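You operate a simulated robot arm through the tools that you are given. There is no shell and no other tool. Be economical: measure what you need, move in short steps, check, and stop when the job is done.

Carry out the task below with a simulated two-armed robot. There is one attempt and no reset: what you move stays moved.

TASK
Pick up the orange paper cone with one hand, pass it to the other hand and put it on the black mat on the collector cabinet.

Only the result counts: the job must be done as asked and must still hold three seconds after the hand-in. Knocking over, shifting, dropping, spilling or breaking anything else fails it.

THE ROBOT
Two 7-joint arms with two-finger grippers on one trunk, on a base that drives. Base frame: it is fixed to the floor where the robot stands at the start and does not move with it; the origin is under the middle of the robot, x ahead of it, y to its left, z up; the surface under the hand at the start is at about z = 740. Lengths are in mm, angles in rad, forces in N, time in s.
The left shoulder is at the start at [25, 216, 1080], the right one opposite. With the tool pointing down near the work surface each hand reaches from about 160 to 760 mm from the robot's upright axis, wherever it stands, measured 20 degrees to its own side. Places, roughly: black mat on the collector cabinet (29x21 cm) [40, -2100, 860]; orange paper cone (7x7x17 cm) [500, 0, 800]. Payload 2.2 kg a hand.
The TCP of each hand is the grasp point between the finger pads, 19 mm short of the fingertips. In the tool frame z runs along the fingers and y along their closing line. The gripper opens to 116 mm. The gripper's body begins 70 mm behind the TCP.
Orientation is told as [roll, pitch, yaw] about the base's x, y, z axes, in that order, counted from this pose: with the fingers straight down and closing along the base's y, the tool's x points along the base's -x, its y along +y and its z along -z.

THE INTERFACE
- The arms move only by the tool drive_tool. It takes "left_targets", "right_targets" or both (then of equal length, played together; a hand with none holds still); each is a list of rows, each a list of 7 numbers: the finger opening in mm, from 0 to 116, then the shift along the tool's x, y, z in mm, then the turn, a rotation vector about the tool's x, y, z in rad. In form: [[grip, tx, ty, tz, rx, ry, rz], ...]. A call has 1 to 12 rows; each row is the pose to reach, as a shift and turn from the pose commanded when the call began, along the tool's axes at that moment. Each row takes 0.2 s and may step no farther than 50 mm and 0.15 rad from the row before; otherwise, or with a gripper value out of range, the whole call is refused. Where a pose cannot be reached the arm comes as near as it can. A force on the tool above 40 N (or 10 N above the force at the start of the call, whichever is more), or a blocked arm, ends the call early, and 0.2 s more pass. Each finger halts on what it meets, pressing with about 32 N; the grip force reading is that of the motor and also rises with nothing between the fingers. The clock runs only during rows and for 0.2 s after the last one: add rows that repeat a pose to give the fingers time. The reply holds the time, the measured pose of the TCP, the force on the tool along the base axes, the opening and the grip force, in the units named above and with some noise, with the torque about the TCP (base axes, N m) and any sound that the robot's microphone picked up.
- Cameras (640 x 400 px; columns grow to the right, rows downward): "scene" is now at [128.1, 5.1, 1251.8]; the picture's right is [0.10, -0.99, -0.00], its down [-0.63, -0.06, -0.77] and it looks along [0.77, 0.08, -0.64] (base axes); focal length 275 px, centre (320, 200). "left" rides on the left gripper at [69, 15, -96] in its tool frame; the picture's right is [-0.21, 0.98, 0.00], its down [-0.76, -0.17, -0.63] and it looks along [-0.62, -0.14, 0.77] (tool axes); focal length 251 px, centre (320, 200). "right" rides on the right gripper at [69, -15, -97] in its tool frame; the picture's right is [0.21, 0.98, 0.00], its down [-0.76, 0.17, -0.63] and it looks along [-0.62, 0.14, 0.78] (tool axes); focal length 251 px, centre (320, 200). There is no depth. A picture from a camera that has moved, and an enlarged one, comes with that camera's place and axes in the base frame and with its lens. The place of the scene camera against the robot may be out by one fixed shift of up to 12 mm in any direction.
- snapshot(camera): a new picture of that camera. It takes no simulated time.
- move_column(by): slides the trunk up (or, below 0, down) by that many mm; the arms and the scene camera ride with it, the base frame stays. It gives what a move gives, with no picture.
- base_move(legs): drives the robot by 1 to 6 legs, each [ahead, left, turn to the left] in mm, mm and rad, along the robot's own axes; the way and the turn of a leg run together, so that a leg with both is an arc; at most 1500 mm and 3.142 rad a leg. The arms and the cameras ride along, it lands a little off, and it stops where it bumps. It gives what a move gives.
- aim_head(pan, tilt): turns the head with the scene camera to pan (to the left, within 1.396 rad either way) and tilt (down, from -0.506 to 1.204), counted from straight ahead of the robot. It gives what a move gives.
- enlarge(camera, box): a new picture of the part [left, top, right, bottom] of that camera's present view, enlarged. It takes no simulated time.
- hand_in(): hands the job in; it is judged then, once.

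Work in short steps. Places have to be worked out from the pictures, the camera data and where the tool is seen: move nearer, look again, correct. Check each grasp and each placing, and mend what went wrong. You have 120 turns and 100 pictures in all, those below and enlarged ones among them. Open the grippers and draw the arms clear of the work before you hand the job in, unless the task says otherwise; then end with one line.

The tools are called after "Request:" as name(argument=value, ...) on one line, values as JSON. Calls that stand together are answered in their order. drive_tool: Moves the arms, as the interface text tells. Its arguments: {"type":"object","properties":{"left_targets":{"type":"array","items":{"type":"array","items":{"type":"number"}}},"right_targets":{"type":"array","items":{"type":"array","items":{"type":"number"}}}},"required":[]} The other tools are called the same way: move_column (by) slides the trunk up or down; base_move (legs) drives the base; aim_head (pan, tilt) turns the head that bears the scene camera; snapshot (camera) takes a picture; enlarge (camera, box) takes an enlarged picture of a part of a camera's view; hand_in () hands the job in.

At the start:

```text
t: 0.0
left_tool_pos: [582.6, 300.2, 994.6]
left_orientation: [0.0, 0.001, 0.0]
left_ft_force: [-0.4, 0.1, -0.2]
left_wrist_torque: [0.0, -0.02, -0.04]
left_width: 116.1
left_grip_force: 0.0
right_tool_pos: [499.8, -218.6, 1068.1]
right_orientation: [0.0, -0.001, -0.001]
right_ft_force: [0.1, 0.1, -0.1]
right_wrist_torque: [0.0, -0.02, 0.0]
right_width: 115.7
right_grip_force: 0.1
trunk travel left (down, up): [-225.0, 265.0]
robot x, y, heading: [-1.2, 0.4, -0.0]
head pan, tilt: [0.099, 0.686]
```

scene: 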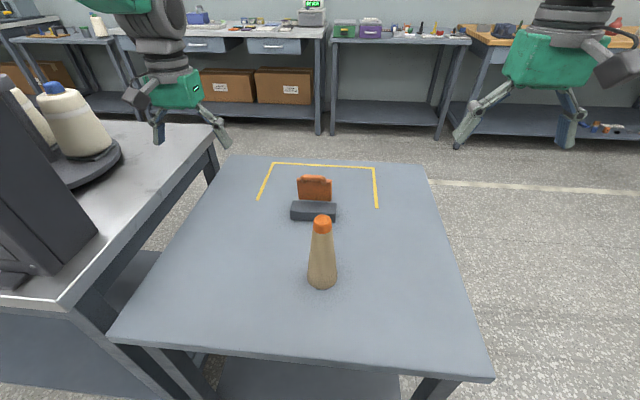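
right: 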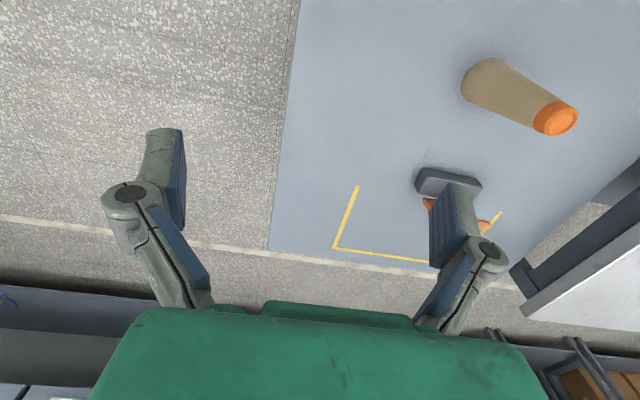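
left: 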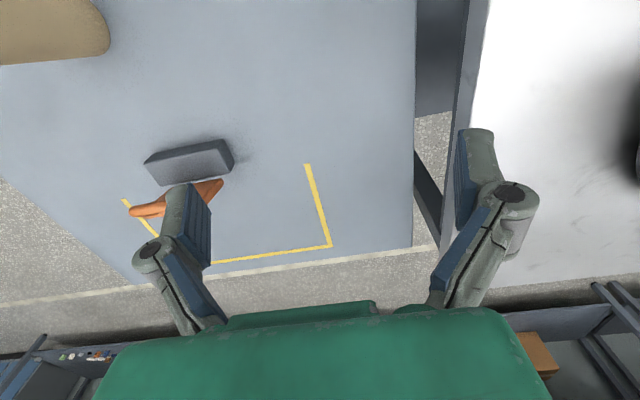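

The cone works out at about (487, 39) from the scene view. Before I plan the drive I'll look right towards the cabinet and take a close-up of the cone.

Request:
enlarge(camera="scene", box=[240, 160, 400, 300])

Request:
aim_head(pan=-1.39, tilt=0.45)

Request:
snapshot(camera="scene")

```text
2.86 times, centred on (320, 230) of scene
camera zoom: at [128.1, 5.1, 1251.8], right [0.1, -0.99, 0.0], down [-0.63, -0.06, -0.77], along [0.77, 0.08, -0.64], focal length 786 px, centre (320, 114)
```

zoom: 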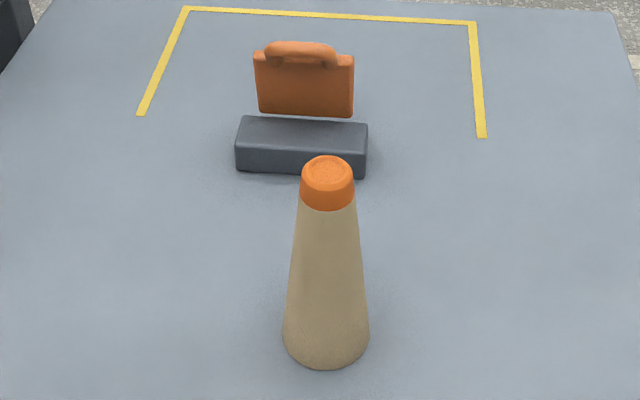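

```text
t: 1.6
left_tool_pos: [580.4, 301.2, 995.7]
left_orientation: [0.001, -0.002, 0.0]
left_ft_force: [0.3, 0.1, -0.2]
left_wrist_torque: [0.0, 0.02, 0.02]
left_width: 116.0
left_grip_force: 0.1
right_tool_pos: [497.5, -219.5, 1071.3]
right_orientation: [0.001, -0.002, 0.0]
right_ft_force: [0.1, 0.3, -0.4]
right_wrist_torque: [0.01, -0.01, 0.01]
right_width: 116.2
right_grip_force: 0.1
trunk travel left (down, up): [-225.0, 265.0]
robot x, y, heading: [-2.8, 1.4, -0.001]
head pan, tilt: [-1.389, 0.45]
```

```text
95 pictures are left
camera scene: at [59.8, -93.9, 1273.1], right [-0.98, -0.18, 0.0], down [-0.08, 0.43, -0.9], along [0.16, -0.89, -0.44], focal length 275 px, centre (320, 200)
```

scene: 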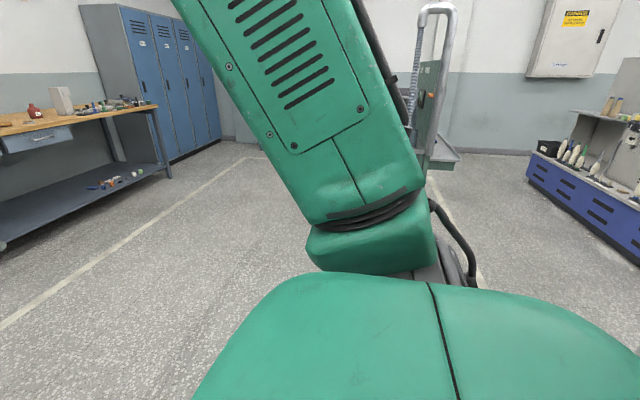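

The right arm blocks that view, so I'll look at the cabinet later. Next the left hand goes to a tilted standoff (pitch -0.87, yaw -0.5) behind and left of the cone, ready for a low grip.

Request:
drive_tool(left_targets=[[116, 22, -27, 15, 0.027, -0.106, 0.058], [116, 45, -54, 31, 0.054, -0.213, 0.117], [116, 67, -80, 46, 0.082, -0.319, 0.175], [116, 90, -107, 62, 0.109, -0.426, 0.234], [116, 112, -134, 77, 0.136, -0.532, 0.292], [116, 135, -160, 93, 0.163, -0.638, 0.351], [116, 157, -187, 108, 0.19, -0.745, 0.409], [116, 180, -214, 124, 0.2175, -0.8513, 0.4679], [116, 180, -214, 124, 0.2175, -0.8513, 0.4679]])

Request:
aim_head(pan=0.1, tilt=0.75)

Request:
snapshot(camera="scene")

Request:
snapshot(camera="left")

Request:
snapshot(camera="right")

```text
t: 3.6
left_tool_pos: [400.0, 87.3, 871.8]
left_orientation: [0.006, -0.873, -0.504]
left_ft_force: [0.3, 0.4, -0.7]
left_wrist_torque: [-0.02, 0.01, 0.0]
left_width: 115.9
left_grip_force: 0.0
right_tool_pos: [496.4, -220.7, 1072.2]
right_orientation: [0.0, -0.004, 0.0]
right_ft_force: [-0.3, -0.1, -0.3]
right_wrist_torque: [-0.02, 0.0, 0.02]
right_width: 115.8
right_grip_force: 0.1
trunk travel left (down, up): [-225.0, 265.0]
robot x, y, heading: [3.2, -2.0, 0.003]
head pan, tilt: [-1.389, 0.45]
```

```text
t: 5.2
left_tool_pos: [399.7, 86.7, 871.7]
left_orientation: [0.003, -0.87, -0.502]
left_ft_force: [1.3, 0.4, -0.1]
left_wrist_torque: [-0.02, -0.02, 0.0]
left_width: 116.1
left_grip_force: 0.2
right_tool_pos: [496.5, -219.8, 1071.7]
right_orientation: [0.0, -0.004, 0.003]
right_ft_force: [0.8, 0.7, -0.6]
right_wrist_torque: [-0.01, 0.0, -0.05]
right_width: 116.0
right_grip_force: 0.1
trunk travel left (down, up): [-225.0, 265.0]
robot x, y, heading: [3.8, -0.7, -0.003]
head pan, tilt: [0.099, 0.75]
```

```text
94 pictures are left
camera scene: at [124.6, 3.4, 1246.5], right [0.1, -1.0, 0.0], down [-0.68, -0.07, -0.73], along [0.73, 0.07, -0.68], focal length 275 px, centre (320, 200)
```

scene: 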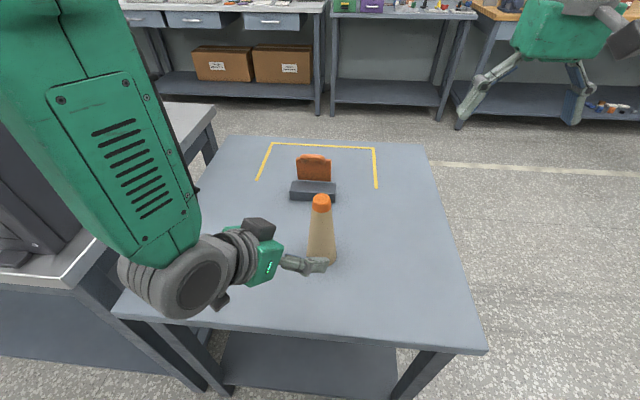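

```text
93 pictures are left
camera left: at [304.0, 156.2, 880.6], right [0.59, 0.79, 0.17], down [-0.08, -0.15, 0.99], along [0.8, -0.59, -0.03], focal length 251 px, centre (320, 200)
```

left: 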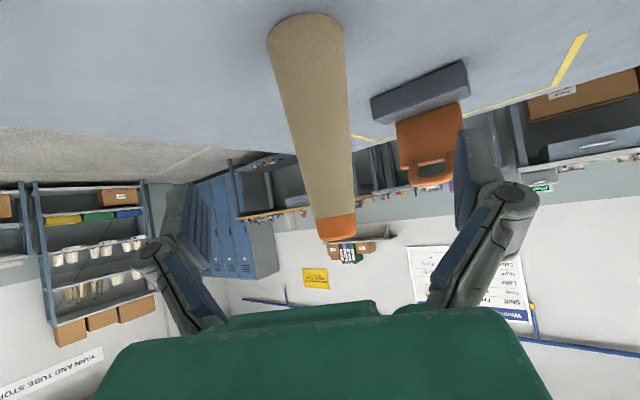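

```text
92 pictures are left
camera right: at [427.0, -236.4, 1168.8], right [-0.21, 0.98, 0.0], down [0.75, 0.17, 0.63], along [0.62, 0.14, -0.77], focal length 251 px, centre (320, 200)
```

right: 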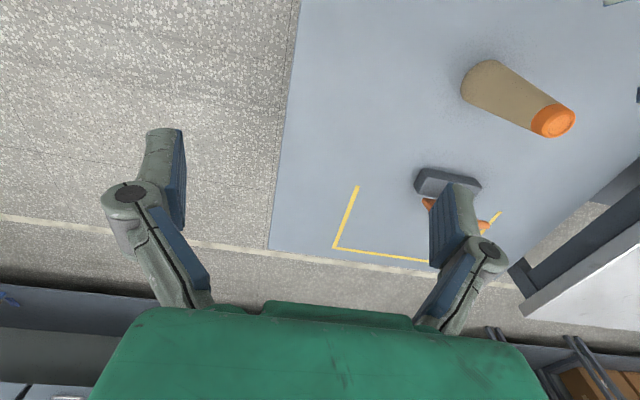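

The left camera puts the cone axis at about (485, 40), in line with the fingers. I'll advance 125 mm along the tool axis with the fingers open, leaving them open for a check.

Request:
drive_tool(left_targets=[[116, 0, 0, 35, 0, 0, 0], [116, 0, 0, 65, 0, 0, 0], [116, 0, 0, 95, 0, 0, 0], [116, 0, 0, 112, 0, 0, 0], [116, 0, 0, 125, 0, 0, 0], [116, 0, 0, 125, 0, 0, 0]])

Request:
snapshot(camera="left")

Request:
snapshot(camera="right")

```text
t: 6.6
left_tool_pos: [483.5, 40.8, 791.0]
left_orientation: [0.004, -0.869, -0.503]
left_ft_force: [0.3, -0.1, -0.1]
left_wrist_torque: [-0.01, 0.02, -0.04]
left_width: 116.4
left_grip_force: 0.0
right_tool_pos: [497.2, -220.7, 1070.2]
right_orientation: [-0.001, -0.003, 0.0]
right_ft_force: [-0.2, 0.6, -0.2]
right_wrist_torque: [-0.01, -0.01, 0.0]
right_width: 116.0
right_grip_force: 0.1
trunk travel left (down, up): [-225.0, 265.0]
robot x, y, heading: [0.8, -2.8, -0.001]
head pan, tilt: [0.099, 0.75]
```

```text
91 pictures are left
camera left: at [387.5, 109.7, 800.3], right [0.59, 0.79, 0.17], down [-0.08, -0.15, 0.99], along [0.8, -0.59, -0.03], focal length 251 px, centre (320, 200)
```

left: 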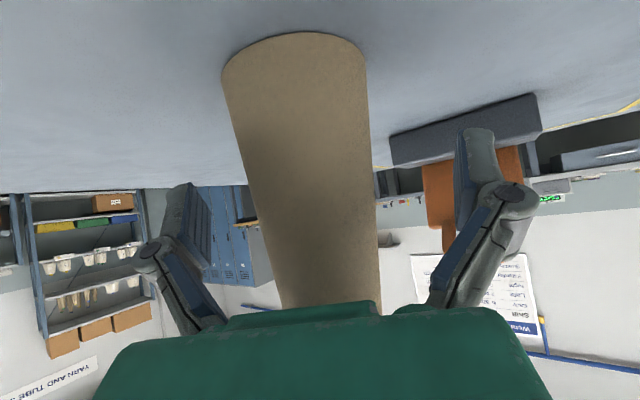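

```text
90 pictures are left
camera right: at [426.7, -236.7, 1168.8], right [-0.21, 0.98, 0.0], down [0.75, 0.17, 0.63], along [0.62, 0.14, -0.77], focal length 251 px, centre (320, 200)
```

right: 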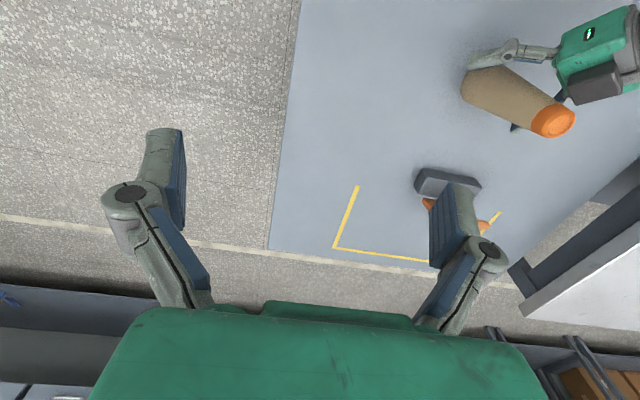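

The fingers straddle the cone, whose axis is about 6 mm to the tool's -y side. I'll centre on it and close.

Request:
drive_tool(left_targets=[[116, 0, -6, 0, 0, 0, 0], [90, 0, -6, 0, 0, 0, 0], [75, 0, -6, 0, 0, 0, 0], [66, 0, -6, 0, 0, 0, 0], [58, 0, -6, 0, 0, 0, 0], [50, 0, -6, 0, 0, 0, 0], [40, 0, -6, 0, 0, 0, 0], [40, 0, -6, 0, 0, 0, 0]])

Request:
snapshot(camera="left")

```text
t: 8.4
left_tool_pos: [480.9, 35.7, 790.6]
left_orientation: [0.002, -0.872, -0.501]
left_ft_force: [-0.5, -0.6, 0.4]
left_wrist_torque: [0.01, 0.03, 0.02]
left_width: 55.0
left_grip_force: 32.2
right_tool_pos: [497.5, -220.8, 1070.9]
right_orientation: [0.0, -0.004, 0.0]
right_ft_force: [0.4, -0.2, 0.8]
right_wrist_torque: [-0.03, 0.01, 0.0]
right_width: 116.0
right_grip_force: 0.1
trunk travel left (down, up): [-225.0, 265.0]
robot x, y, heading: [-4.6, -2.9, 0.002]
head pan, tilt: [0.099, 0.75]
```

```text
89 pictures are left
camera left: at [384.8, 104.5, 800.3], right [0.59, 0.79, 0.17], down [-0.08, -0.15, 0.99], along [0.8, -0.59, -0.03], focal length 251 px, centre (320, 200)
```

left: 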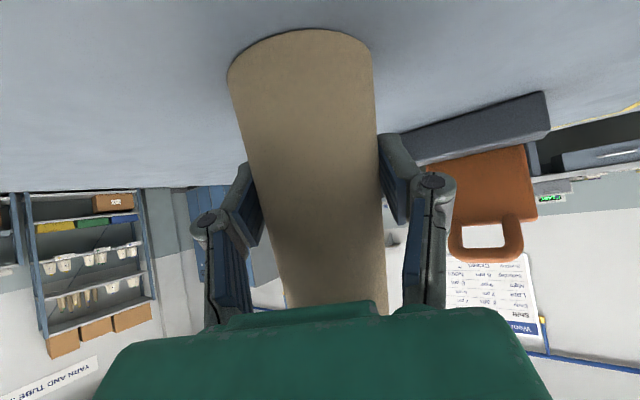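

The cone is gripped at 55 mm width. I'll lift it straight up 110 mm, starting slowly, then shift it 70 mm to the right.

Request:
drive_tool(left_targets=[[40, -8, -6, -6, 0, 0, 0], [40, -23, -6, -19, 0, 0, 0], [40, -42, -6, -35, 0, 0, 0], [40, -63, -6, -53, 0, 0, 0], [40, -84, -6, -71, 0, 0, 0], [40, -91, -26, -62, 0, 0, 0], [40, -98, -47, -54, 0, 0, 0], [40, -106, -67, -45, 0, 0, 0], [40, -106, -67, -45, 0, 0, 0]])

Request:
snapshot(camera="scene")

Request:
snapshot(camera="right")

```text
t: 10.6
left_tool_pos: [492.2, -27.6, 928.0]
left_orientation: [-0.09, -0.904, -0.379]
left_ft_force: [-1.0, -0.6, -0.1]
left_wrist_torque: [0.01, -0.03, 0.02]
left_width: 54.9
left_grip_force: 31.8
right_tool_pos: [493.3, -218.7, 1073.0]
right_orientation: [-0.001, -0.007, 0.0]
right_ft_force: [-1.0, -0.6, 0.5]
right_wrist_torque: [0.03, -0.02, 0.0]
right_width: 116.2
right_grip_force: 0.1
trunk travel left (down, up): [-225.0, 265.0]
robot x, y, heading: [0.1, 4.0, 0.004]
head pan, tilt: [0.099, 0.75]
stopped in row 9 (left hand): the arm was blocked; the commanded pose is now the measured one
```

```text
88 pictures are left
camera scene: at [124.2, 3.2, 1246.6], right [0.1, -1.0, 0.0], down [-0.68, -0.07, -0.73], along [0.73, 0.07, -0.68], focal length 275 px, centre (320, 200)
```

scene: 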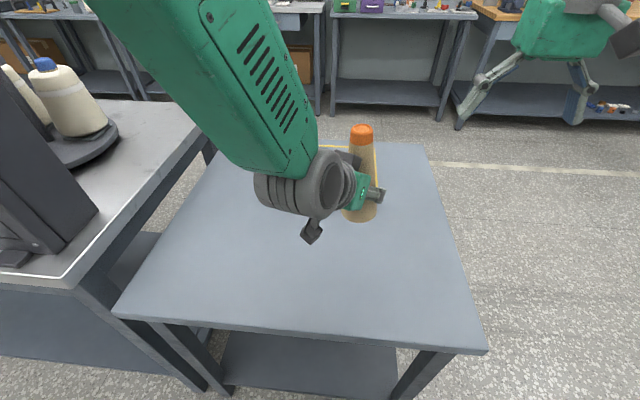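

```text
87 pictures are left
camera right: at [423.2, -235.4, 1170.7], right [-0.21, 0.98, 0.0], down [0.75, 0.17, 0.64], along [0.62, 0.14, -0.77], focal length 251 px, centre (320, 200)
```

right: 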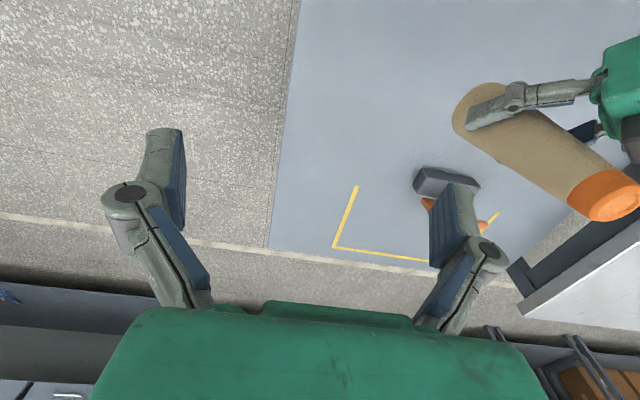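

The left arm hit a joint limit at y ≈ -28 and tilted slightly, but the grip still holds. I'll back off to about (490, 10, 905) at the original orientation so the cone is upright.

Request:
drive_tool(left_targets=[[40, 9, 12, 0, 0.001, 0.013, 0.025], [40, 18, 23, -1, 0.002, 0.026, 0.05], [40, 28, 35, -1, 0.003, 0.038, 0.075], [40, 28, 35, -1, 0.003, 0.038, 0.075]])

Request:
snapshot(camera="scene")

Request:
snapshot(camera="right")

Request:
snapshot(camera="left")

```text
t: 11.6
left_tool_pos: [491.0, 12.9, 903.7]
left_orientation: [0.009, -0.868, -0.507]
left_ft_force: [0.0, -0.5, -0.2]
left_wrist_torque: [-0.04, -0.03, -0.01]
left_width: 55.3
left_grip_force: 31.8
right_tool_pos: [493.9, -219.7, 1073.7]
right_orientation: [-0.001, -0.004, 0.001]
right_ft_force: [-0.3, 0.1, 0.4]
right_wrist_torque: [0.01, 0.01, 0.0]
right_width: 116.0
right_grip_force: 0.1
trunk travel left (down, up): [-225.0, 265.0]
robot x, y, heading: [2.7, 1.0, 0.0]
head pan, tilt: [0.099, 0.75]
```

```text
86 pictures are left
camera scene: at [124.6, 3.5, 1246.5], right [0.1, -1.0, 0.0], down [-0.68, -0.07, -0.73], along [0.73, 0.07, -0.68], focal length 275 px, centre (320, 200)
```

scene: 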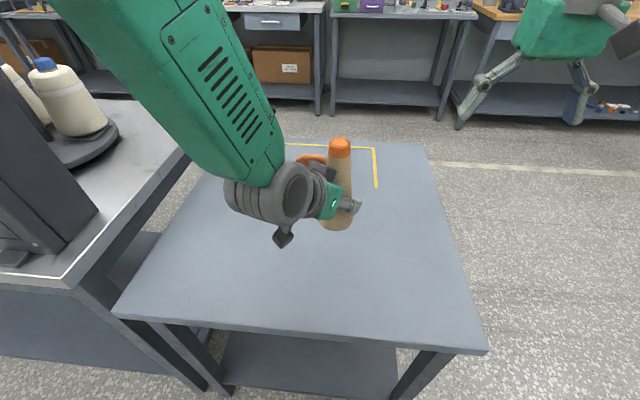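

```text
85 pictures are left
camera right: at [423.8, -235.6, 1170.2], right [-0.21, 0.98, 0.0], down [0.75, 0.17, 0.64], along [0.62, 0.14, -0.77], focal length 251 px, centre (320, 200)
```

right: 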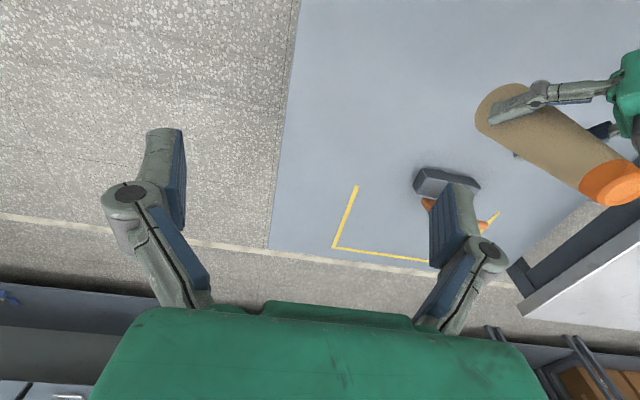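

```text
84 pictures are left
camera left: at [395.0, 81.5, 912.0], right [0.59, 0.79, 0.17], down [-0.08, -0.15, 0.99], along [0.8, -0.6, -0.03], focal length 251 px, centre (320, 200)
```

left: 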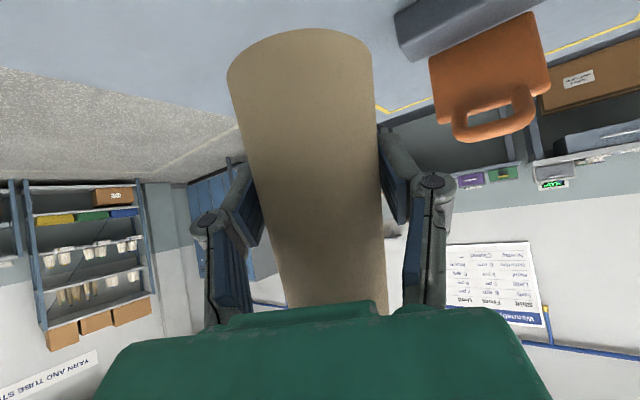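

The cone sits unchanged in the left hand and is upright. I'll lower it 70 mm (base still about 40 mm above the table), which gives the right arm comfortable room above it.

Request:
drive_tool(left_targets=[[40, 18, 0, 15, 0, 0, 0], [40, 36, 0, 30, 0, 0, 0], [40, 53, 0, 45, 0, 0, 0], [40, 53, 0, 45, 0, 0, 0]])

Request:
enlarge(camera="scene", box=[200, 120, 420, 260])

```text
t: 12.6
left_tool_pos: [491.3, 11.6, 832.6]
left_orientation: [0.007, -0.866, -0.509]
left_ft_force: [0.0, -0.5, -2.2]
left_wrist_torque: [-0.01, -0.01, 0.04]
left_width: 55.1
left_grip_force: 31.9
right_tool_pos: [495.0, -219.6, 1072.4]
right_orientation: [0.001, -0.005, -0.001]
right_ft_force: [0.5, -1.2, -0.8]
right_wrist_torque: [0.02, -0.01, 0.0]
right_width: 116.1
right_grip_force: 0.0
trunk travel left (down, up): [-225.0, 265.0]
robot x, y, heading: [3.4, -2.6, -0.004]
head pan, tilt: [0.099, 0.75]
```

```text
2.86 times, centred on (310, 190) of scene
camera zoom: at [124.5, 3.2, 1246.6], right [0.1, -1.0, 0.0], down [-0.68, -0.07, -0.73], along [0.73, 0.07, -0.68], focal length 786 px, centre (349, 229)
```

zoom: 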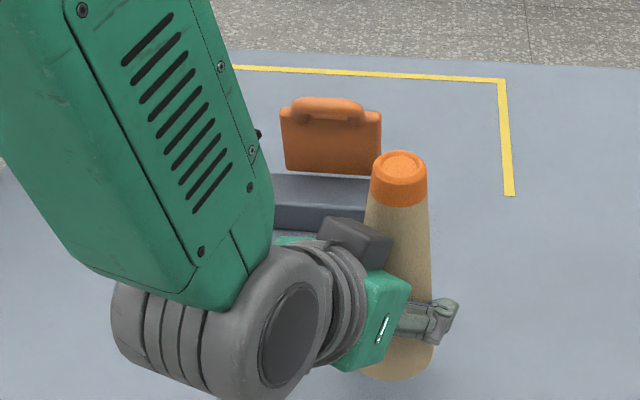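

A dark block on the left hand's upper side works out at about (447, 30, 934), so the right fingers should close along y at x ≈ 497 to clear it. First I bring the right hand partway across at height 1072.

Request:
drive_tool(right_targets=[[110, 0, 45, 0, 0, 0, 0], [100, 0, 90, 0, 0, 0, 0], [90, 0, 130, 0, 0, 0, 0], [80, 0, 160, 0, 0, 0, 0], [80, 0, 160, 0, 0, 0, 0]])

Request:
snapshot(camera="scene")

Request:
snapshot(camera="right")

```text
t: 13.8
left_tool_pos: [492.4, 11.5, 832.5]
left_orientation: [0.005, -0.866, -0.508]
left_ft_force: [-0.1, 1.5, -1.1]
left_wrist_torque: [0.0, 0.01, -0.01]
left_width: 55.2
left_grip_force: 31.9
right_tool_pos: [494.6, -58.4, 1072.3]
right_orientation: [-0.001, -0.005, 0.0]
right_ft_force: [0.2, 0.4, -0.9]
right_wrist_torque: [-0.02, -0.03, 0.03]
right_width: 80.0
right_grip_force: 0.1
trunk travel left (down, up): [-225.0, 265.0]
robot x, y, heading: [-3.1, 1.0, 0.0]
head pan, tilt: [0.099, 0.75]
```

```text
82 pictures are left
camera scene: at [124.9, 4.0, 1246.5], right [0.1, -1.0, 0.0], down [-0.68, -0.07, -0.73], along [0.73, 0.07, -0.68], focal length 275 px, centre (320, 200)
```

scene: 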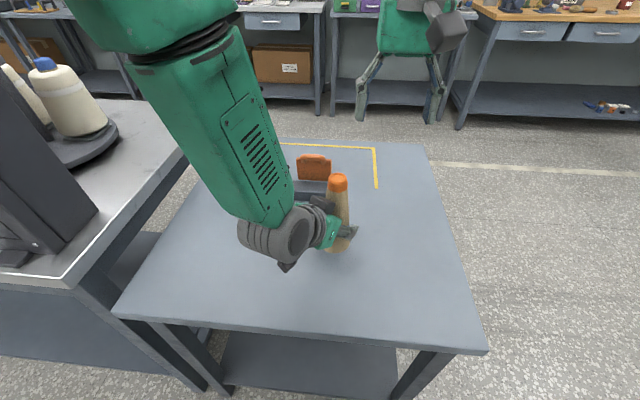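

```text
81 pictures are left
camera right: at [424.6, -75.2, 1170.4], right [-0.21, 0.98, 0.0], down [0.75, 0.17, 0.64], along [0.62, 0.14, -0.77], focal length 251 px, centre (320, 200)
```

right: 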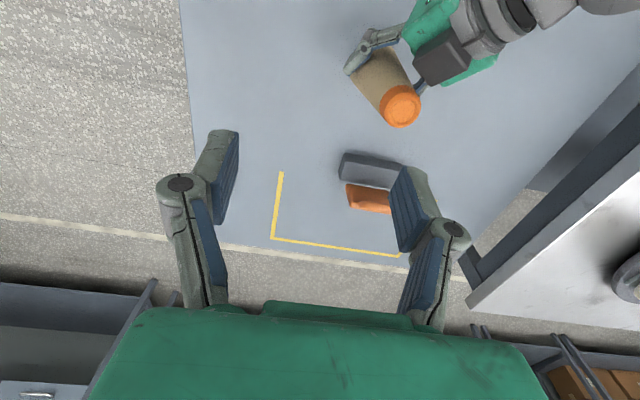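

The right camera puts the cone top near (485, 9) and the block's nearest corner near (467, 26). I'll move above the cone with a -0.3 yaw, which swings the +y finger away from the block, and look again.

Request:
drive_tool(right_targets=[[80, 2, 23, 0, 0, 0, 0.1], [80, 4, 46, 0, 0, 0, 0.2], [80, 6, 68, 0, 0, 0, 0.3], [80, 6, 68, 0, 0, 0, 0.3]])

Request:
snapshot(camera="right")

Request:
snapshot(camera="scene")

```text
t: 14.8
left_tool_pos: [491.5, 12.7, 833.2]
left_orientation: [0.004, -0.868, -0.506]
left_ft_force: [0.2, -0.2, -0.5]
left_wrist_torque: [-0.06, 0.0, 0.02]
left_width: 55.1
left_grip_force: 32.4
right_tool_pos: [493.5, 0.0, 1085.5]
right_orientation: [0.038, 0.002, -0.318]
right_ft_force: [-0.5, -0.4, 0.1]
right_wrist_torque: [0.02, -0.02, 0.0]
right_width: 80.1
right_grip_force: 0.1
trunk travel left (down, up): [-225.0, 265.0]
robot x, y, heading: [-0.9, -1.9, 0.003]
head pan, tilt: [0.099, 0.75]
```

```text
80 pictures are left
camera right: at [422.3, 2.3, 1182.3], right [0.1, 0.99, 0.04], down [0.76, -0.1, 0.64], along [0.64, -0.04, -0.77], focal length 251 px, centre (320, 200)
```

right: 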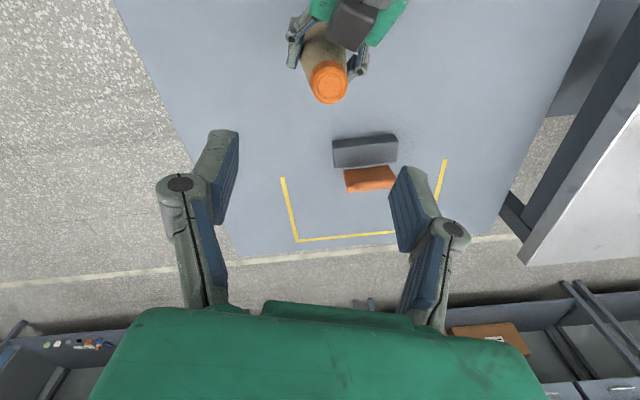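

```text
79 pictures are left
camera scene: at [125.0, 4.0, 1246.5], right [0.1, -1.0, 0.0], down [-0.68, -0.07, -0.73], along [0.73, 0.07, -0.68], focal length 275 px, centre (320, 200)
```

scene: 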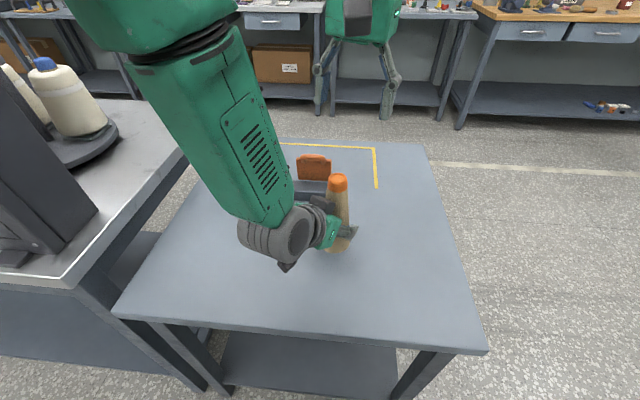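

The cap top is at about (484, 11) and the right arm is slightly off its target, probably near a limit. I'll go down 80 mm (still above the cap) and see whether it settles.

Request:
drive_tool(right_targets=[[80, 2, 0, 30, 0, 0, 0], [80, 2, 0, 60, 0, 0, 0], [80, 2, 0, 80, 0, 0, 0], [80, 2, 0, 80, 0, 0, 0]])

Request:
snapshot(camera="right")

```text
t: 16.0
left_tool_pos: [488.8, 13.2, 835.4]
left_orientation: [0.009, -0.872, -0.511]
left_ft_force: [0.3, -0.8, -0.1]
left_wrist_torque: [0.01, -0.01, 0.01]
left_width: 54.9
left_grip_force: 31.7
right_tool_pos: [495.1, 0.3, 1020.1]
right_orientation: [0.068, -0.016, -0.331]
right_ft_force: [-0.9, 0.0, -0.3]
right_wrist_torque: [0.03, -0.06, -0.01]
right_width: 80.2
right_grip_force: 0.0
trunk travel left (down, up): [-225.0, 265.0]
robot x, y, heading: [3.4, 0.9, -0.0]
head pan, tilt: [0.099, 0.75]
stopped in row 4 (right hand): the arm was blocked; the commanded pose is now the measured one
```

```text
78 pictures are left
camera right: at [420.3, 2.2, 1116.8], right [0.11, 0.99, 0.06], down [0.75, -0.13, 0.65], along [0.66, -0.03, -0.75], focal length 251 px, centre (320, 200)
```

right: 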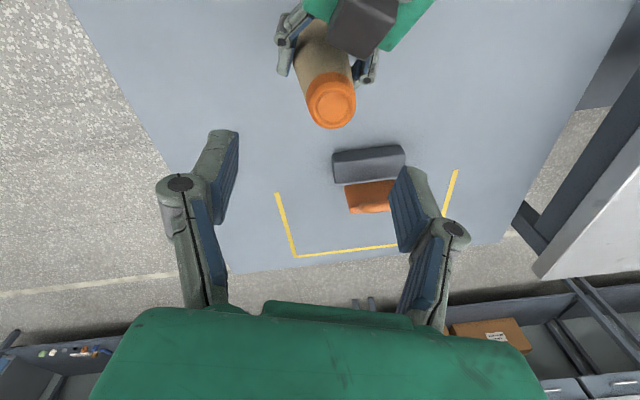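

The right arm is blocked with no contact force, so this is a joint limit brought on by the yaw. I'll undo the yaw and roll and rise slightly.

Request:
drive_tool(right_targets=[[80, 0, 0, -7, 0.023, 0.005, -0.11], [80, 0, 0, -14, 0.046, 0.01, -0.22], [80, 0, 0, -20, 0.068, 0.016, -0.331], [80, 0, 0, -20, 0.068, 0.016, -0.331]])

```text
t: 17.0
left_tool_pos: [489.6, 13.7, 835.5]
left_orientation: [0.007, -0.871, -0.508]
left_ft_force: [-1.1, -0.5, -0.8]
left_wrist_torque: [0.02, 0.03, 0.03]
left_width: 54.9
left_grip_force: 31.8
right_tool_pos: [491.5, 0.8, 1038.6]
right_orientation: [-0.011, -0.01, 0.005]
right_ft_force: [-0.4, -1.0, -0.7]
right_wrist_torque: [0.0, -0.01, 0.01]
right_width: 80.1
right_grip_force: 0.0
trunk travel left (down, up): [-225.0, 265.0]
robot x, y, heading: [0.2, 0.4, 0.0]
head pan, tilt: [0.099, 0.75]
```

At yaw 0 it reaches. Now I move to above the cap at (488, 11, 1000).

Request:
drive_tool(right_targets=[[80, 3, 10, 0, 0, 0, 0], [80, 3, 10, 20, 0, 0, 0], [80, 3, 10, 38, 0, 0, 0], [80, 3, 10, 38, 0, 0, 0]])

Request:
snapshot(camera="right")

Request:
snapshot(camera="scene")

```text
t: 18.0
left_tool_pos: [488.3, 12.7, 835.2]
left_orientation: [0.009, -0.872, -0.507]
left_ft_force: [0.6, -0.6, -0.2]
left_wrist_torque: [0.05, 0.01, 0.01]
left_width: 54.6
left_grip_force: 32.0
right_tool_pos: [496.0, 6.4, 1016.6]
right_orientation: [0.016, -0.029, -0.012]
right_ft_force: [-0.2, 0.6, -0.1]
right_wrist_torque: [-0.03, -0.01, -0.03]
right_width: 79.6
right_grip_force: 0.0
trunk travel left (down, up): [-225.0, 265.0]
robot x, y, heading: [0.0, 1.0, -0.0]
head pan, tilt: [0.099, 0.75]
```

```text
77 pictures are left
camera right: at [422.8, -10.3, 1113.1], right [-0.21, 0.98, 0.01], down [0.74, 0.15, 0.66], along [0.64, 0.14, -0.75], focal length 251 px, centre (320, 200)
```

right: 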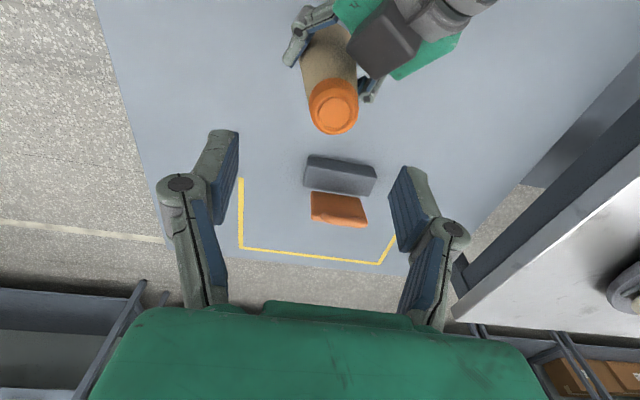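

```text
76 pictures are left
camera scene: at [124.9, 5.0, 1246.5], right [0.1, -1.0, 0.0], down [-0.68, -0.07, -0.73], along [0.73, 0.07, -0.68], focal length 275 px, centre (320, 200)
```

scene: 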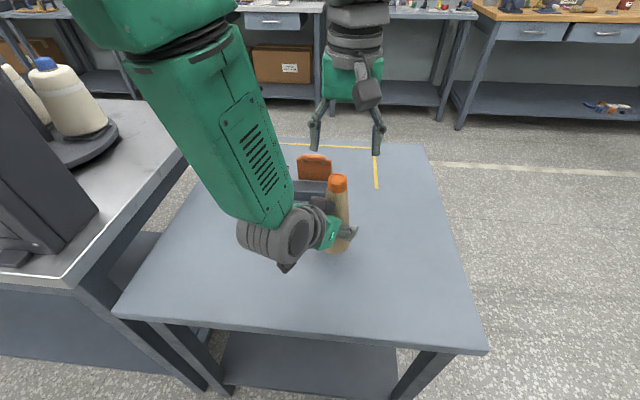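

The right arm still falls short across the midline. I'll move the cone 70 mm forward and 25 mm right with the left hand, where both arms should have more room.

Request:
drive_tool(left_targets=[[40, -12, 3, 14, 0, 0, 0], [40, -24, 6, 28, 0, 0, 0], [40, -36, 9, 42, 0, 0, 0], [40, -47, 12, 56, 0, 0, 0], [40, -47, 12, 56, 0, 0, 0]])

```text
t: 19.2
left_tool_pos: [560.3, -11.0, 834.7]
left_orientation: [0.007, -0.869, -0.506]
left_ft_force: [0.5, -0.1, -0.6]
left_wrist_torque: [0.0, 0.02, -0.01]
left_width: 54.9
left_grip_force: 32.1
right_tool_pos: [496.6, 5.1, 1013.9]
right_orientation: [0.014, -0.02, -0.013]
right_ft_force: [0.0, 0.1, 0.5]
right_wrist_torque: [-0.01, 0.0, 0.01]
right_width: 80.0
right_grip_force: 0.1
trunk travel left (down, up): [-225.0, 265.0]
robot x, y, heading: [-1.1, -1.9, -0.001]
head pan, tilt: [0.099, 0.75]
```

Left reached it exactly. I'll try another 30 mm to the right.

Request:
drive_tool(left_targets=[[40, -5, -13, 5, 0, 0, 0], [40, -9, -26, 11, 0, 0, 0], [40, -9, -26, 11, 0, 0, 0]])

```text
t: 20.0
left_tool_pos: [569.3, -26.7, 841.8]
left_orientation: [-0.037, -0.879, -0.438]
left_ft_force: [-0.2, -0.2, 0.2]
left_wrist_torque: [0.01, -0.02, -0.01]
left_width: 54.7
left_grip_force: 31.8
right_tool_pos: [496.2, 3.7, 1012.0]
right_orientation: [0.016, -0.017, -0.013]
right_ft_force: [-0.6, 0.5, 0.0]
right_wrist_torque: [0.0, -0.03, -0.02]
right_width: 80.0
right_grip_force: 0.3
trunk travel left (down, up): [-225.0, 265.0]
robot x, y, heading: [1.0, 1.5, -0.0]
head pan, tilt: [0.099, 0.75]
```

The left limit is near y = -20, so I'll return to y ≈ -18 and bring the right hand over the cone at about (556, -18), z 1010.

Request:
drive_tool(left_targets=[[40, 4, 11, -4, 0, 0, 0], [40, 8, 22, -9, 0, 0, 0], [40, 8, 22, -9, 0, 0, 0], [40, 8, 22, -9, 0, 0, 0], [40, 8, 22, -9, 0, 0, 0]], right_targets=[[80, -16, -8, 0, 0, 0, 0], [80, -33, -16, 0, 0, 0, 0], [80, -50, -24, 0, 0, 0, 0], [80, -67, -29, 0, 0, 0, 0], [80, -67, -29, 0, 0, 0, 0]])

Request:
snapshot(camera="right")

```text
t: 21.2
left_tool_pos: [555.8, -16.4, 837.0]
left_orientation: [0.009, -0.872, -0.511]
left_ft_force: [-0.2, 0.8, -1.2]
left_wrist_torque: [0.03, 0.03, -0.01]
left_width: 54.5
left_grip_force: 31.9
right_tool_pos: [560.0, -25.3, 1005.5]
right_orientation: [0.006, -0.012, -0.011]
right_ft_force: [0.1, -0.3, -0.2]
right_wrist_torque: [0.02, -0.03, 0.02]
right_width: 80.1
right_grip_force: 0.1
trunk travel left (down, up): [-225.0, 265.0]
robot x, y, heading: [2.3, -2.1, -0.002]
head pan, tilt: [0.099, 0.75]
```

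```text
75 pictures are left
camera right: at [489.7, -40.6, 1103.3], right [-0.2, 0.98, 0.0], down [0.75, 0.16, 0.64], along [0.63, 0.13, -0.77], focal length 251 px, centre (320, 200)
```

right: 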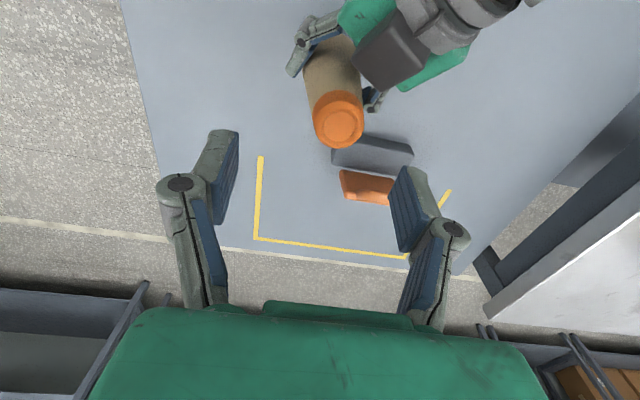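

The cap is at about (545, -17) with the block 12 mm clear of the planned finger path. The right hand is open 80 mm over it, so I'll descend 30 mm and read.

Request:
drive_tool(right_targets=[[80, 3, 0, 15, 0, 0, 0], [80, 6, 0, 30, 0, 0, 0], [80, 6, 0, 30, 0, 0, 0]])

Request:
snapshot(camera="right")

```text
t: 22.0
left_tool_pos: [556.8, -16.2, 835.1]
left_orientation: [0.007, -0.871, -0.508]
left_ft_force: [-0.1, 0.2, -0.3]
left_wrist_torque: [-0.02, 0.01, 0.01]
left_width: 54.9
left_grip_force: 31.9
right_tool_pos: [557.8, -25.8, 981.3]
right_orientation: [0.015, -0.013, -0.017]
right_ft_force: [0.6, -0.8, -0.2]
right_wrist_torque: [0.04, -0.02, -0.02]
right_width: 79.7
right_grip_force: 0.1
trunk travel left (down, up): [-225.0, 265.0]
robot x, y, heading: [0.3, -0.2, -0.001]
head pan, tilt: [0.099, 0.75]
```

```text
74 pictures are left
camera right: at [487.1, -43.2, 1077.2], right [-0.2, 0.98, 0.01], down [0.75, 0.14, 0.64], along [0.63, 0.14, -0.76], focal length 251 px, centre (320, 200)
```

right: 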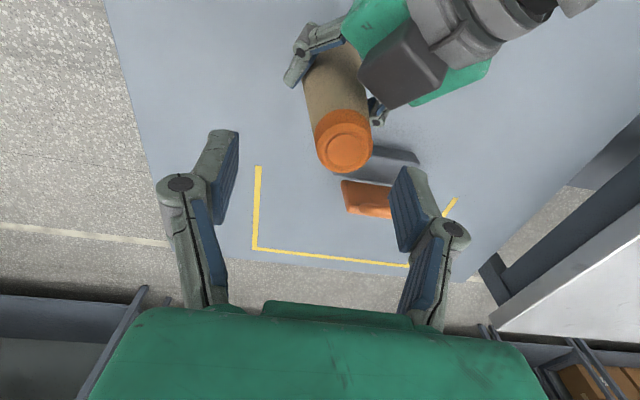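

The right arm still stalls about 8 mm short. A smaller left yaw should let the left hand reach further right and also swing its block away from the right finger. I'll raise the right hand, then yaw the left hand by +0.3 and shift it 30 mm right.

Request:
drive_tool(right_targets=[[80, 0, -10, -20, 0, 0, 0], [80, 0, -20, -40, 0, 0, 0], [80, 0, -30, -50, 0, 0, 0]])

Request:
drive_tool(left_targets=[[40, 0, 0, 0, -0.076, 0, -0.065], [40, 0, 0, 0, -0.153, 0, -0.129], [40, 0, 0, 0, -0.229, 0, -0.194], [40, -5, -13, 5, -0.229, 0, -0.194], [40, -9, -26, 11, -0.229, 0, -0.194], [40, -9, -26, 11, -0.229, 0, -0.194]])

Request:
snapshot(camera="right")

```text
t: 22.8
left_tool_pos: [558.0, -16.0, 835.5]
left_orientation: [0.005, -0.871, -0.507]
left_ft_force: [-0.1, -0.3, -0.3]
left_wrist_torque: [0.01, -0.01, -0.01]
left_width: 54.6
left_grip_force: 32.2
right_tool_pos: [552.5, -44.3, 1022.8]
right_orientation: [-0.012, -0.012, 0.007]
right_ft_force: [0.8, -0.9, 0.8]
right_wrist_torque: [0.0, 0.02, 0.0]
right_width: 79.8
right_grip_force: 0.1
trunk travel left (down, up): [-225.0, 265.0]
robot x, y, heading: [3.5, 5.9, -0.001]
head pan, tilt: [0.099, 0.75]
```

```text
t: 24.2
left_tool_pos: [566.1, -36.6, 837.6]
left_orientation: [-0.03, -0.868, -0.151]
left_ft_force: [-0.5, -0.1, -0.4]
left_wrist_torque: [-0.04, 0.02, -0.01]
left_width: 54.4
left_grip_force: 32.1
right_tool_pos: [552.6, -45.9, 1023.5]
right_orientation: [-0.01, -0.008, 0.005]
right_ft_force: [-0.2, -0.3, -0.6]
right_wrist_torque: [0.02, 0.0, -0.01]
right_width: 80.0
right_grip_force: 0.1
trunk travel left (down, up): [-225.0, 265.0]
robot x, y, heading: [-0.4, -0.9, -0.003]
head pan, tilt: [0.099, 0.75]
```

```text
73 pictures are left
camera right: at [481.9, -61.4, 1120.5], right [-0.22, 0.98, -0.01], down [0.75, 0.18, 0.64], along [0.62, 0.13, -0.77], focal length 251 px, centre (320, 200)
```

right: 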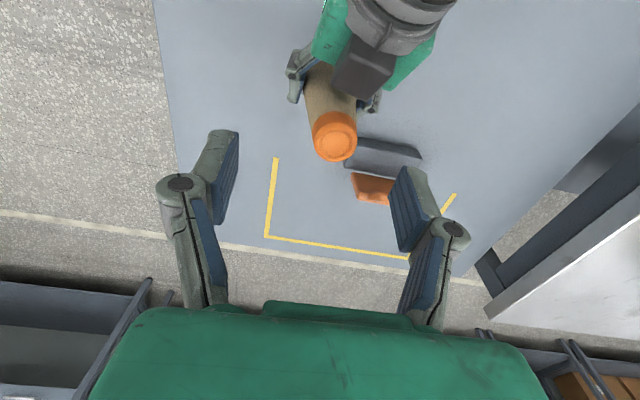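

Now the cap is at about (556, -35), with the left block behind it and out of the finger planes. I'll bring the right hand over it and lower to z ≈ 965.

Request:
drive_tool(right_targets=[[80, -9, 12, 0, 0, 0, 0], [80, -9, 12, 25, 0, 0, 0], [80, -9, 12, 50, 0, 0, 0], [80, -9, 12, 55, 0, 0, 0], [80, -9, 12, 55, 0, 0, 0]])

Request:
snapshot(camera="right")

```text
t: 25.4
left_tool_pos: [567.8, -35.9, 838.7]
left_orientation: [-0.029, -0.869, -0.15]
left_ft_force: [-0.7, -0.8, -0.8]
left_wrist_torque: [0.01, 0.02, 0.01]
left_width: 54.8
left_grip_force: 32.0
right_tool_pos: [562.2, -40.8, 969.5]
right_orientation: [0.001, -0.009, -0.006]
right_ft_force: [-0.5, 0.3, 0.9]
right_wrist_torque: [0.0, -0.01, -0.01]
right_width: 79.8
right_grip_force: 0.0
trunk travel left (down, up): [-225.0, 265.0]
robot x, y, heading: [1.1, 0.1, 0.005]
head pan, tilt: [0.099, 0.75]
```

```text
72 pictures are left
camera right: at [493.0, -56.5, 1067.4], right [-0.21, 0.98, 0.0], down [0.75, 0.16, 0.64], along [0.62, 0.13, -0.77], focal length 251 px, centre (320, 200)
```

right: 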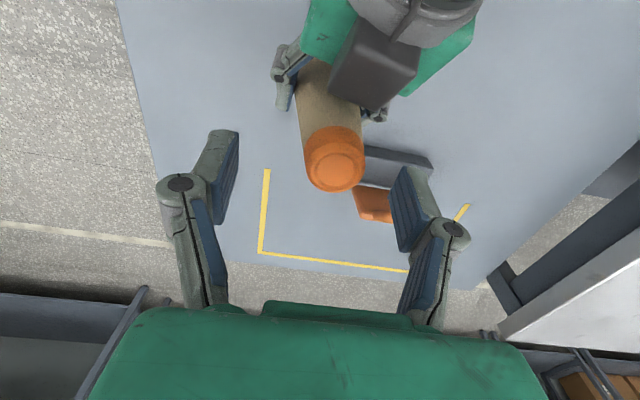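

The cap is at (556, -35) and the right TCP is at (562, -41), with 20 mm clear of the block. I'll correct by a few millimetres and descend a further 38 mm around the cap.

Request:
drive_tool(right_targets=[[80, 3, 4, 0, 0, 0, 0], [80, 6, 7, 13, 0, 0, 0], [80, 6, 7, 26, 0, 0, 0], [80, 6, 7, 40, 0, 0, 0], [80, 6, 7, 40, 0, 0, 0]])

Request:
snapshot(camera="right")

Request:
snapshot(camera="scene")

```text
t: 26.6
left_tool_pos: [567.1, -36.3, 839.6]
left_orientation: [-0.031, -0.868, -0.15]
left_ft_force: [-0.5, 0.2, -0.2]
left_wrist_torque: [0.02, 0.0, 0.01]
left_width: 54.4
left_grip_force: 32.1
right_tool_pos: [560.2, -38.4, 930.7]
right_orientation: [0.012, -0.007, -0.018]
right_ft_force: [-1.4, -0.1, 0.5]
right_wrist_torque: [-0.01, -0.01, 0.0]
right_width: 80.1
right_grip_force: 0.1
trunk travel left (down, up): [-225.0, 265.0]
robot x, y, heading: [-3.2, 2.7, -0.002]
head pan, tilt: [0.099, 0.75]
```

```text
71 pictures are left
camera right: at [490.0, -54.8, 1028.3], right [-0.2, 0.98, 0.01], down [0.75, 0.15, 0.64], along [0.63, 0.13, -0.77], focal length 251 px, centre (320, 200)
```

right: 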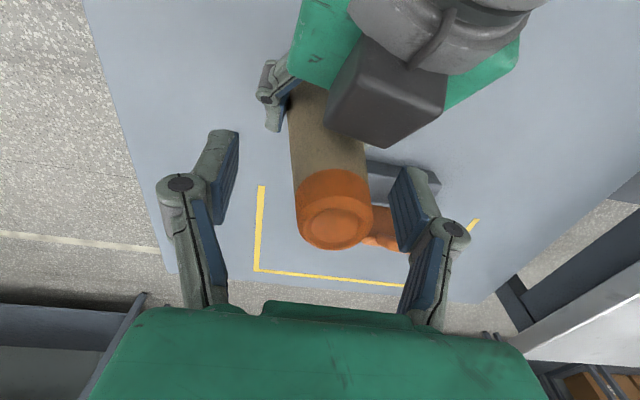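

```text
70 pictures are left
camera scene: at [125.7, 4.2, 1246.4], right [0.1, -1.0, 0.0], down [-0.68, -0.07, -0.73], along [0.72, 0.07, -0.69], focal length 275 px, centre (320, 200)
```

scene: 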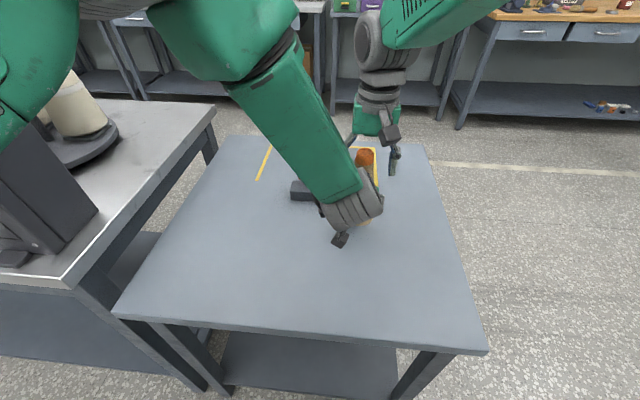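

The fingers straddle the cap: the cone top is at (556, -35) and the TCP at (560, -38), 28 mm below the top. I'll close the right hand gradually while the left still holds.

Request:
drive_tool(right_targets=[[70, 2, 3, 0, 0, 0, 0], [60, 2, 3, 0, 0, 0, 0], [52, 2, 3, 0, 0, 0, 0], [44, 2, 3, 0, 0, 0, 0], [36, 2, 3, 0, 0, 0, 0], [28, 2, 3, 0, 0, 0, 0], [20, 2, 3, 0, 0, 0, 0], [20, 2, 3, 0, 0, 0, 0]])

Request:
snapshot(camera="right")

```text
t: 28.4
left_tool_pos: [567.0, -35.8, 839.3]
left_orientation: [-0.029, -0.869, -0.149]
left_ft_force: [-4.8, -12.1, 2.7]
left_wrist_torque: [0.62, -0.14, 0.04]
left_width: 54.1
left_grip_force: 32.0
right_tool_pos: [558.2, -35.7, 929.2]
right_orientation: [0.014, -0.002, -0.019]
right_ft_force: [4.3, 12.5, -2.8]
right_wrist_torque: [0.46, -0.28, 0.05]
right_width: 39.5
right_grip_force: 32.0
trunk travel left (down, up): [-225.0, 265.0]
robot x, y, heading: [0.9, 2.4, 0.003]
head pan, tilt: [0.099, 0.75]
```

```text
69 pictures are left
camera right: at [488.1, -51.9, 1026.4], right [-0.2, 0.98, 0.01], down [0.76, 0.14, 0.64], along [0.62, 0.13, -0.77], focal length 251 px, centre (320, 200)
```

right: 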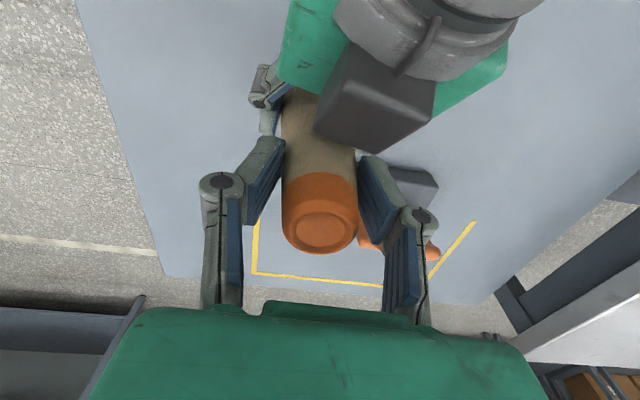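

The right grip holds at 39.5 mm. I'll open the left hand and retract it horizontally rather than up the tilt, so its block doesn't rise into the right camera.

Request:
drive_tool(left_targets=[[60, 0, 0, 0, 0, 0, 0], [75, 0, 0, 0, 0, 0, 0], [90, 0, 0, 0, 0, 0, 0], [104, 0, 3, 0, 0, 0, 0], [104, 0, 3, 0, 0, 0, 0]])

Request:
snapshot(camera="left")

Request:
snapshot(camera="right")

```text
t: 29.6
left_tool_pos: [567.5, -33.0, 838.8]
left_orientation: [-0.029, -0.87, -0.15]
left_ft_force: [-0.1, -0.3, -1.2]
left_wrist_torque: [-0.02, 0.0, -0.01]
left_width: 104.0
left_grip_force: 0.1
right_tool_pos: [558.7, -35.7, 929.9]
right_orientation: [0.014, -0.003, -0.019]
right_ft_force: [-0.7, -0.4, 0.0]
right_wrist_torque: [0.01, -0.02, -0.02]
right_width: 39.5
right_grip_force: 32.2
trunk travel left (down, up): [-225.0, 265.0]
robot x, y, heading: [-1.0, 2.4, -0.001]
head pan, tilt: [0.099, 0.75]
```

```text
68 pictures are left
camera left: at [454.3, 1.4, 848.1], right [0.3, 0.94, 0.14], down [-0.02, -0.15, 0.99], along [0.95, -0.3, -0.03], focal length 251 px, centre (320, 200)
```

left: 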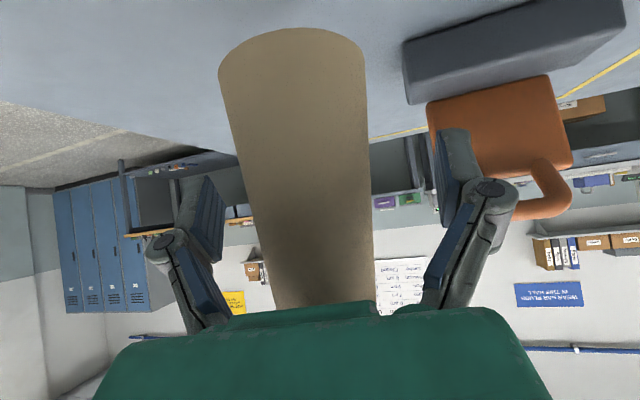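

```text
67 pictures are left
camera right: at [488.2, -52.3, 1026.8], right [-0.2, 0.98, 0.01], down [0.76, 0.14, 0.64], along [0.62, 0.13, -0.77], focal length 251 px, centre (320, 200)
```

right: 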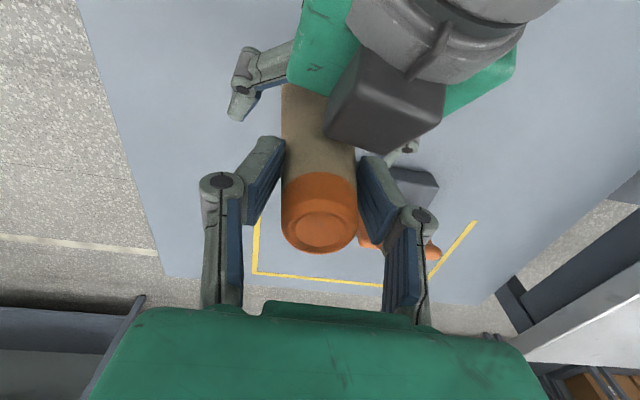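

The cone is held by the right hand alone, and the left fingers clear it on both sides. Left hand retracts horizontally now.

Request:
drive_tool(left_targets=[[104, 13, 3, -15, 0, 0, 0], [104, 26, 4, -31, 0, 0, 0], [104, 39, 5, -46, 0, 0, 0], [104, 52, 6, -61, 0, 0, 0], [104, 65, 6, -76, 0, 0, 0], [104, 77, 6, -92, 0, 0, 0], [104, 77, 6, -92, 0, 0, 0]])

Request:
snapshot(camera="scene")

Request:
snapshot(camera="left")

```text
t: 31.4
left_tool_pos: [418.2, 0.1, 790.2]
left_orientation: [-0.052, -0.751, -0.119]
left_ft_force: [-1.2, 0.2, -0.5]
left_wrist_torque: [0.02, -0.03, -0.01]
left_width: 104.2
left_grip_force: 0.2
right_tool_pos: [556.8, -40.0, 930.0]
right_orientation: [0.016, 0.0, -0.026]
right_ft_force: [-1.3, -1.2, -0.2]
right_wrist_torque: [0.01, 0.0, -0.01]
right_width: 39.5
right_grip_force: 32.2
trunk travel left (down, up): [-225.0, 265.0]
robot x, y, heading: [1.4, 5.0, -0.001]
head pan, tilt: [0.099, 0.75]
stopped in row 7 (left hand): the arm was blocked; the commanded pose is now the measured one
```

```text
66 pictures are left
camera scene: at [125.3, 4.3, 1246.5], right [0.1, -1.0, 0.0], down [-0.68, -0.07, -0.73], along [0.72, 0.07, -0.68], focal length 275 px, centre (320, 200)
```

scene: 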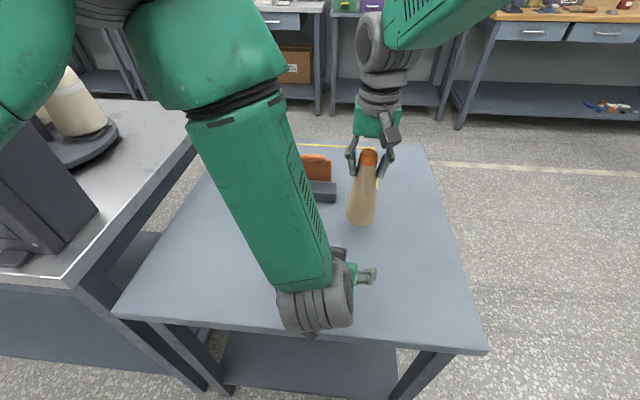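

```text
65 pictures are left
camera left: at [306.8, 32.4, 811.8], right [0.31, 0.95, 0.11], down [0.1, -0.15, 0.98], along [0.95, -0.29, -0.14], focal length 251 px, centre (320, 200)
```

left: 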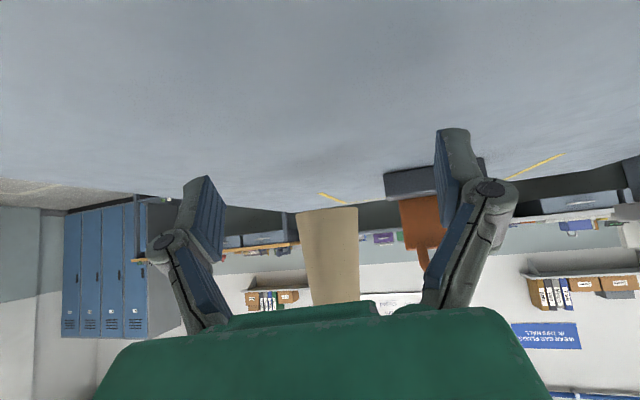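

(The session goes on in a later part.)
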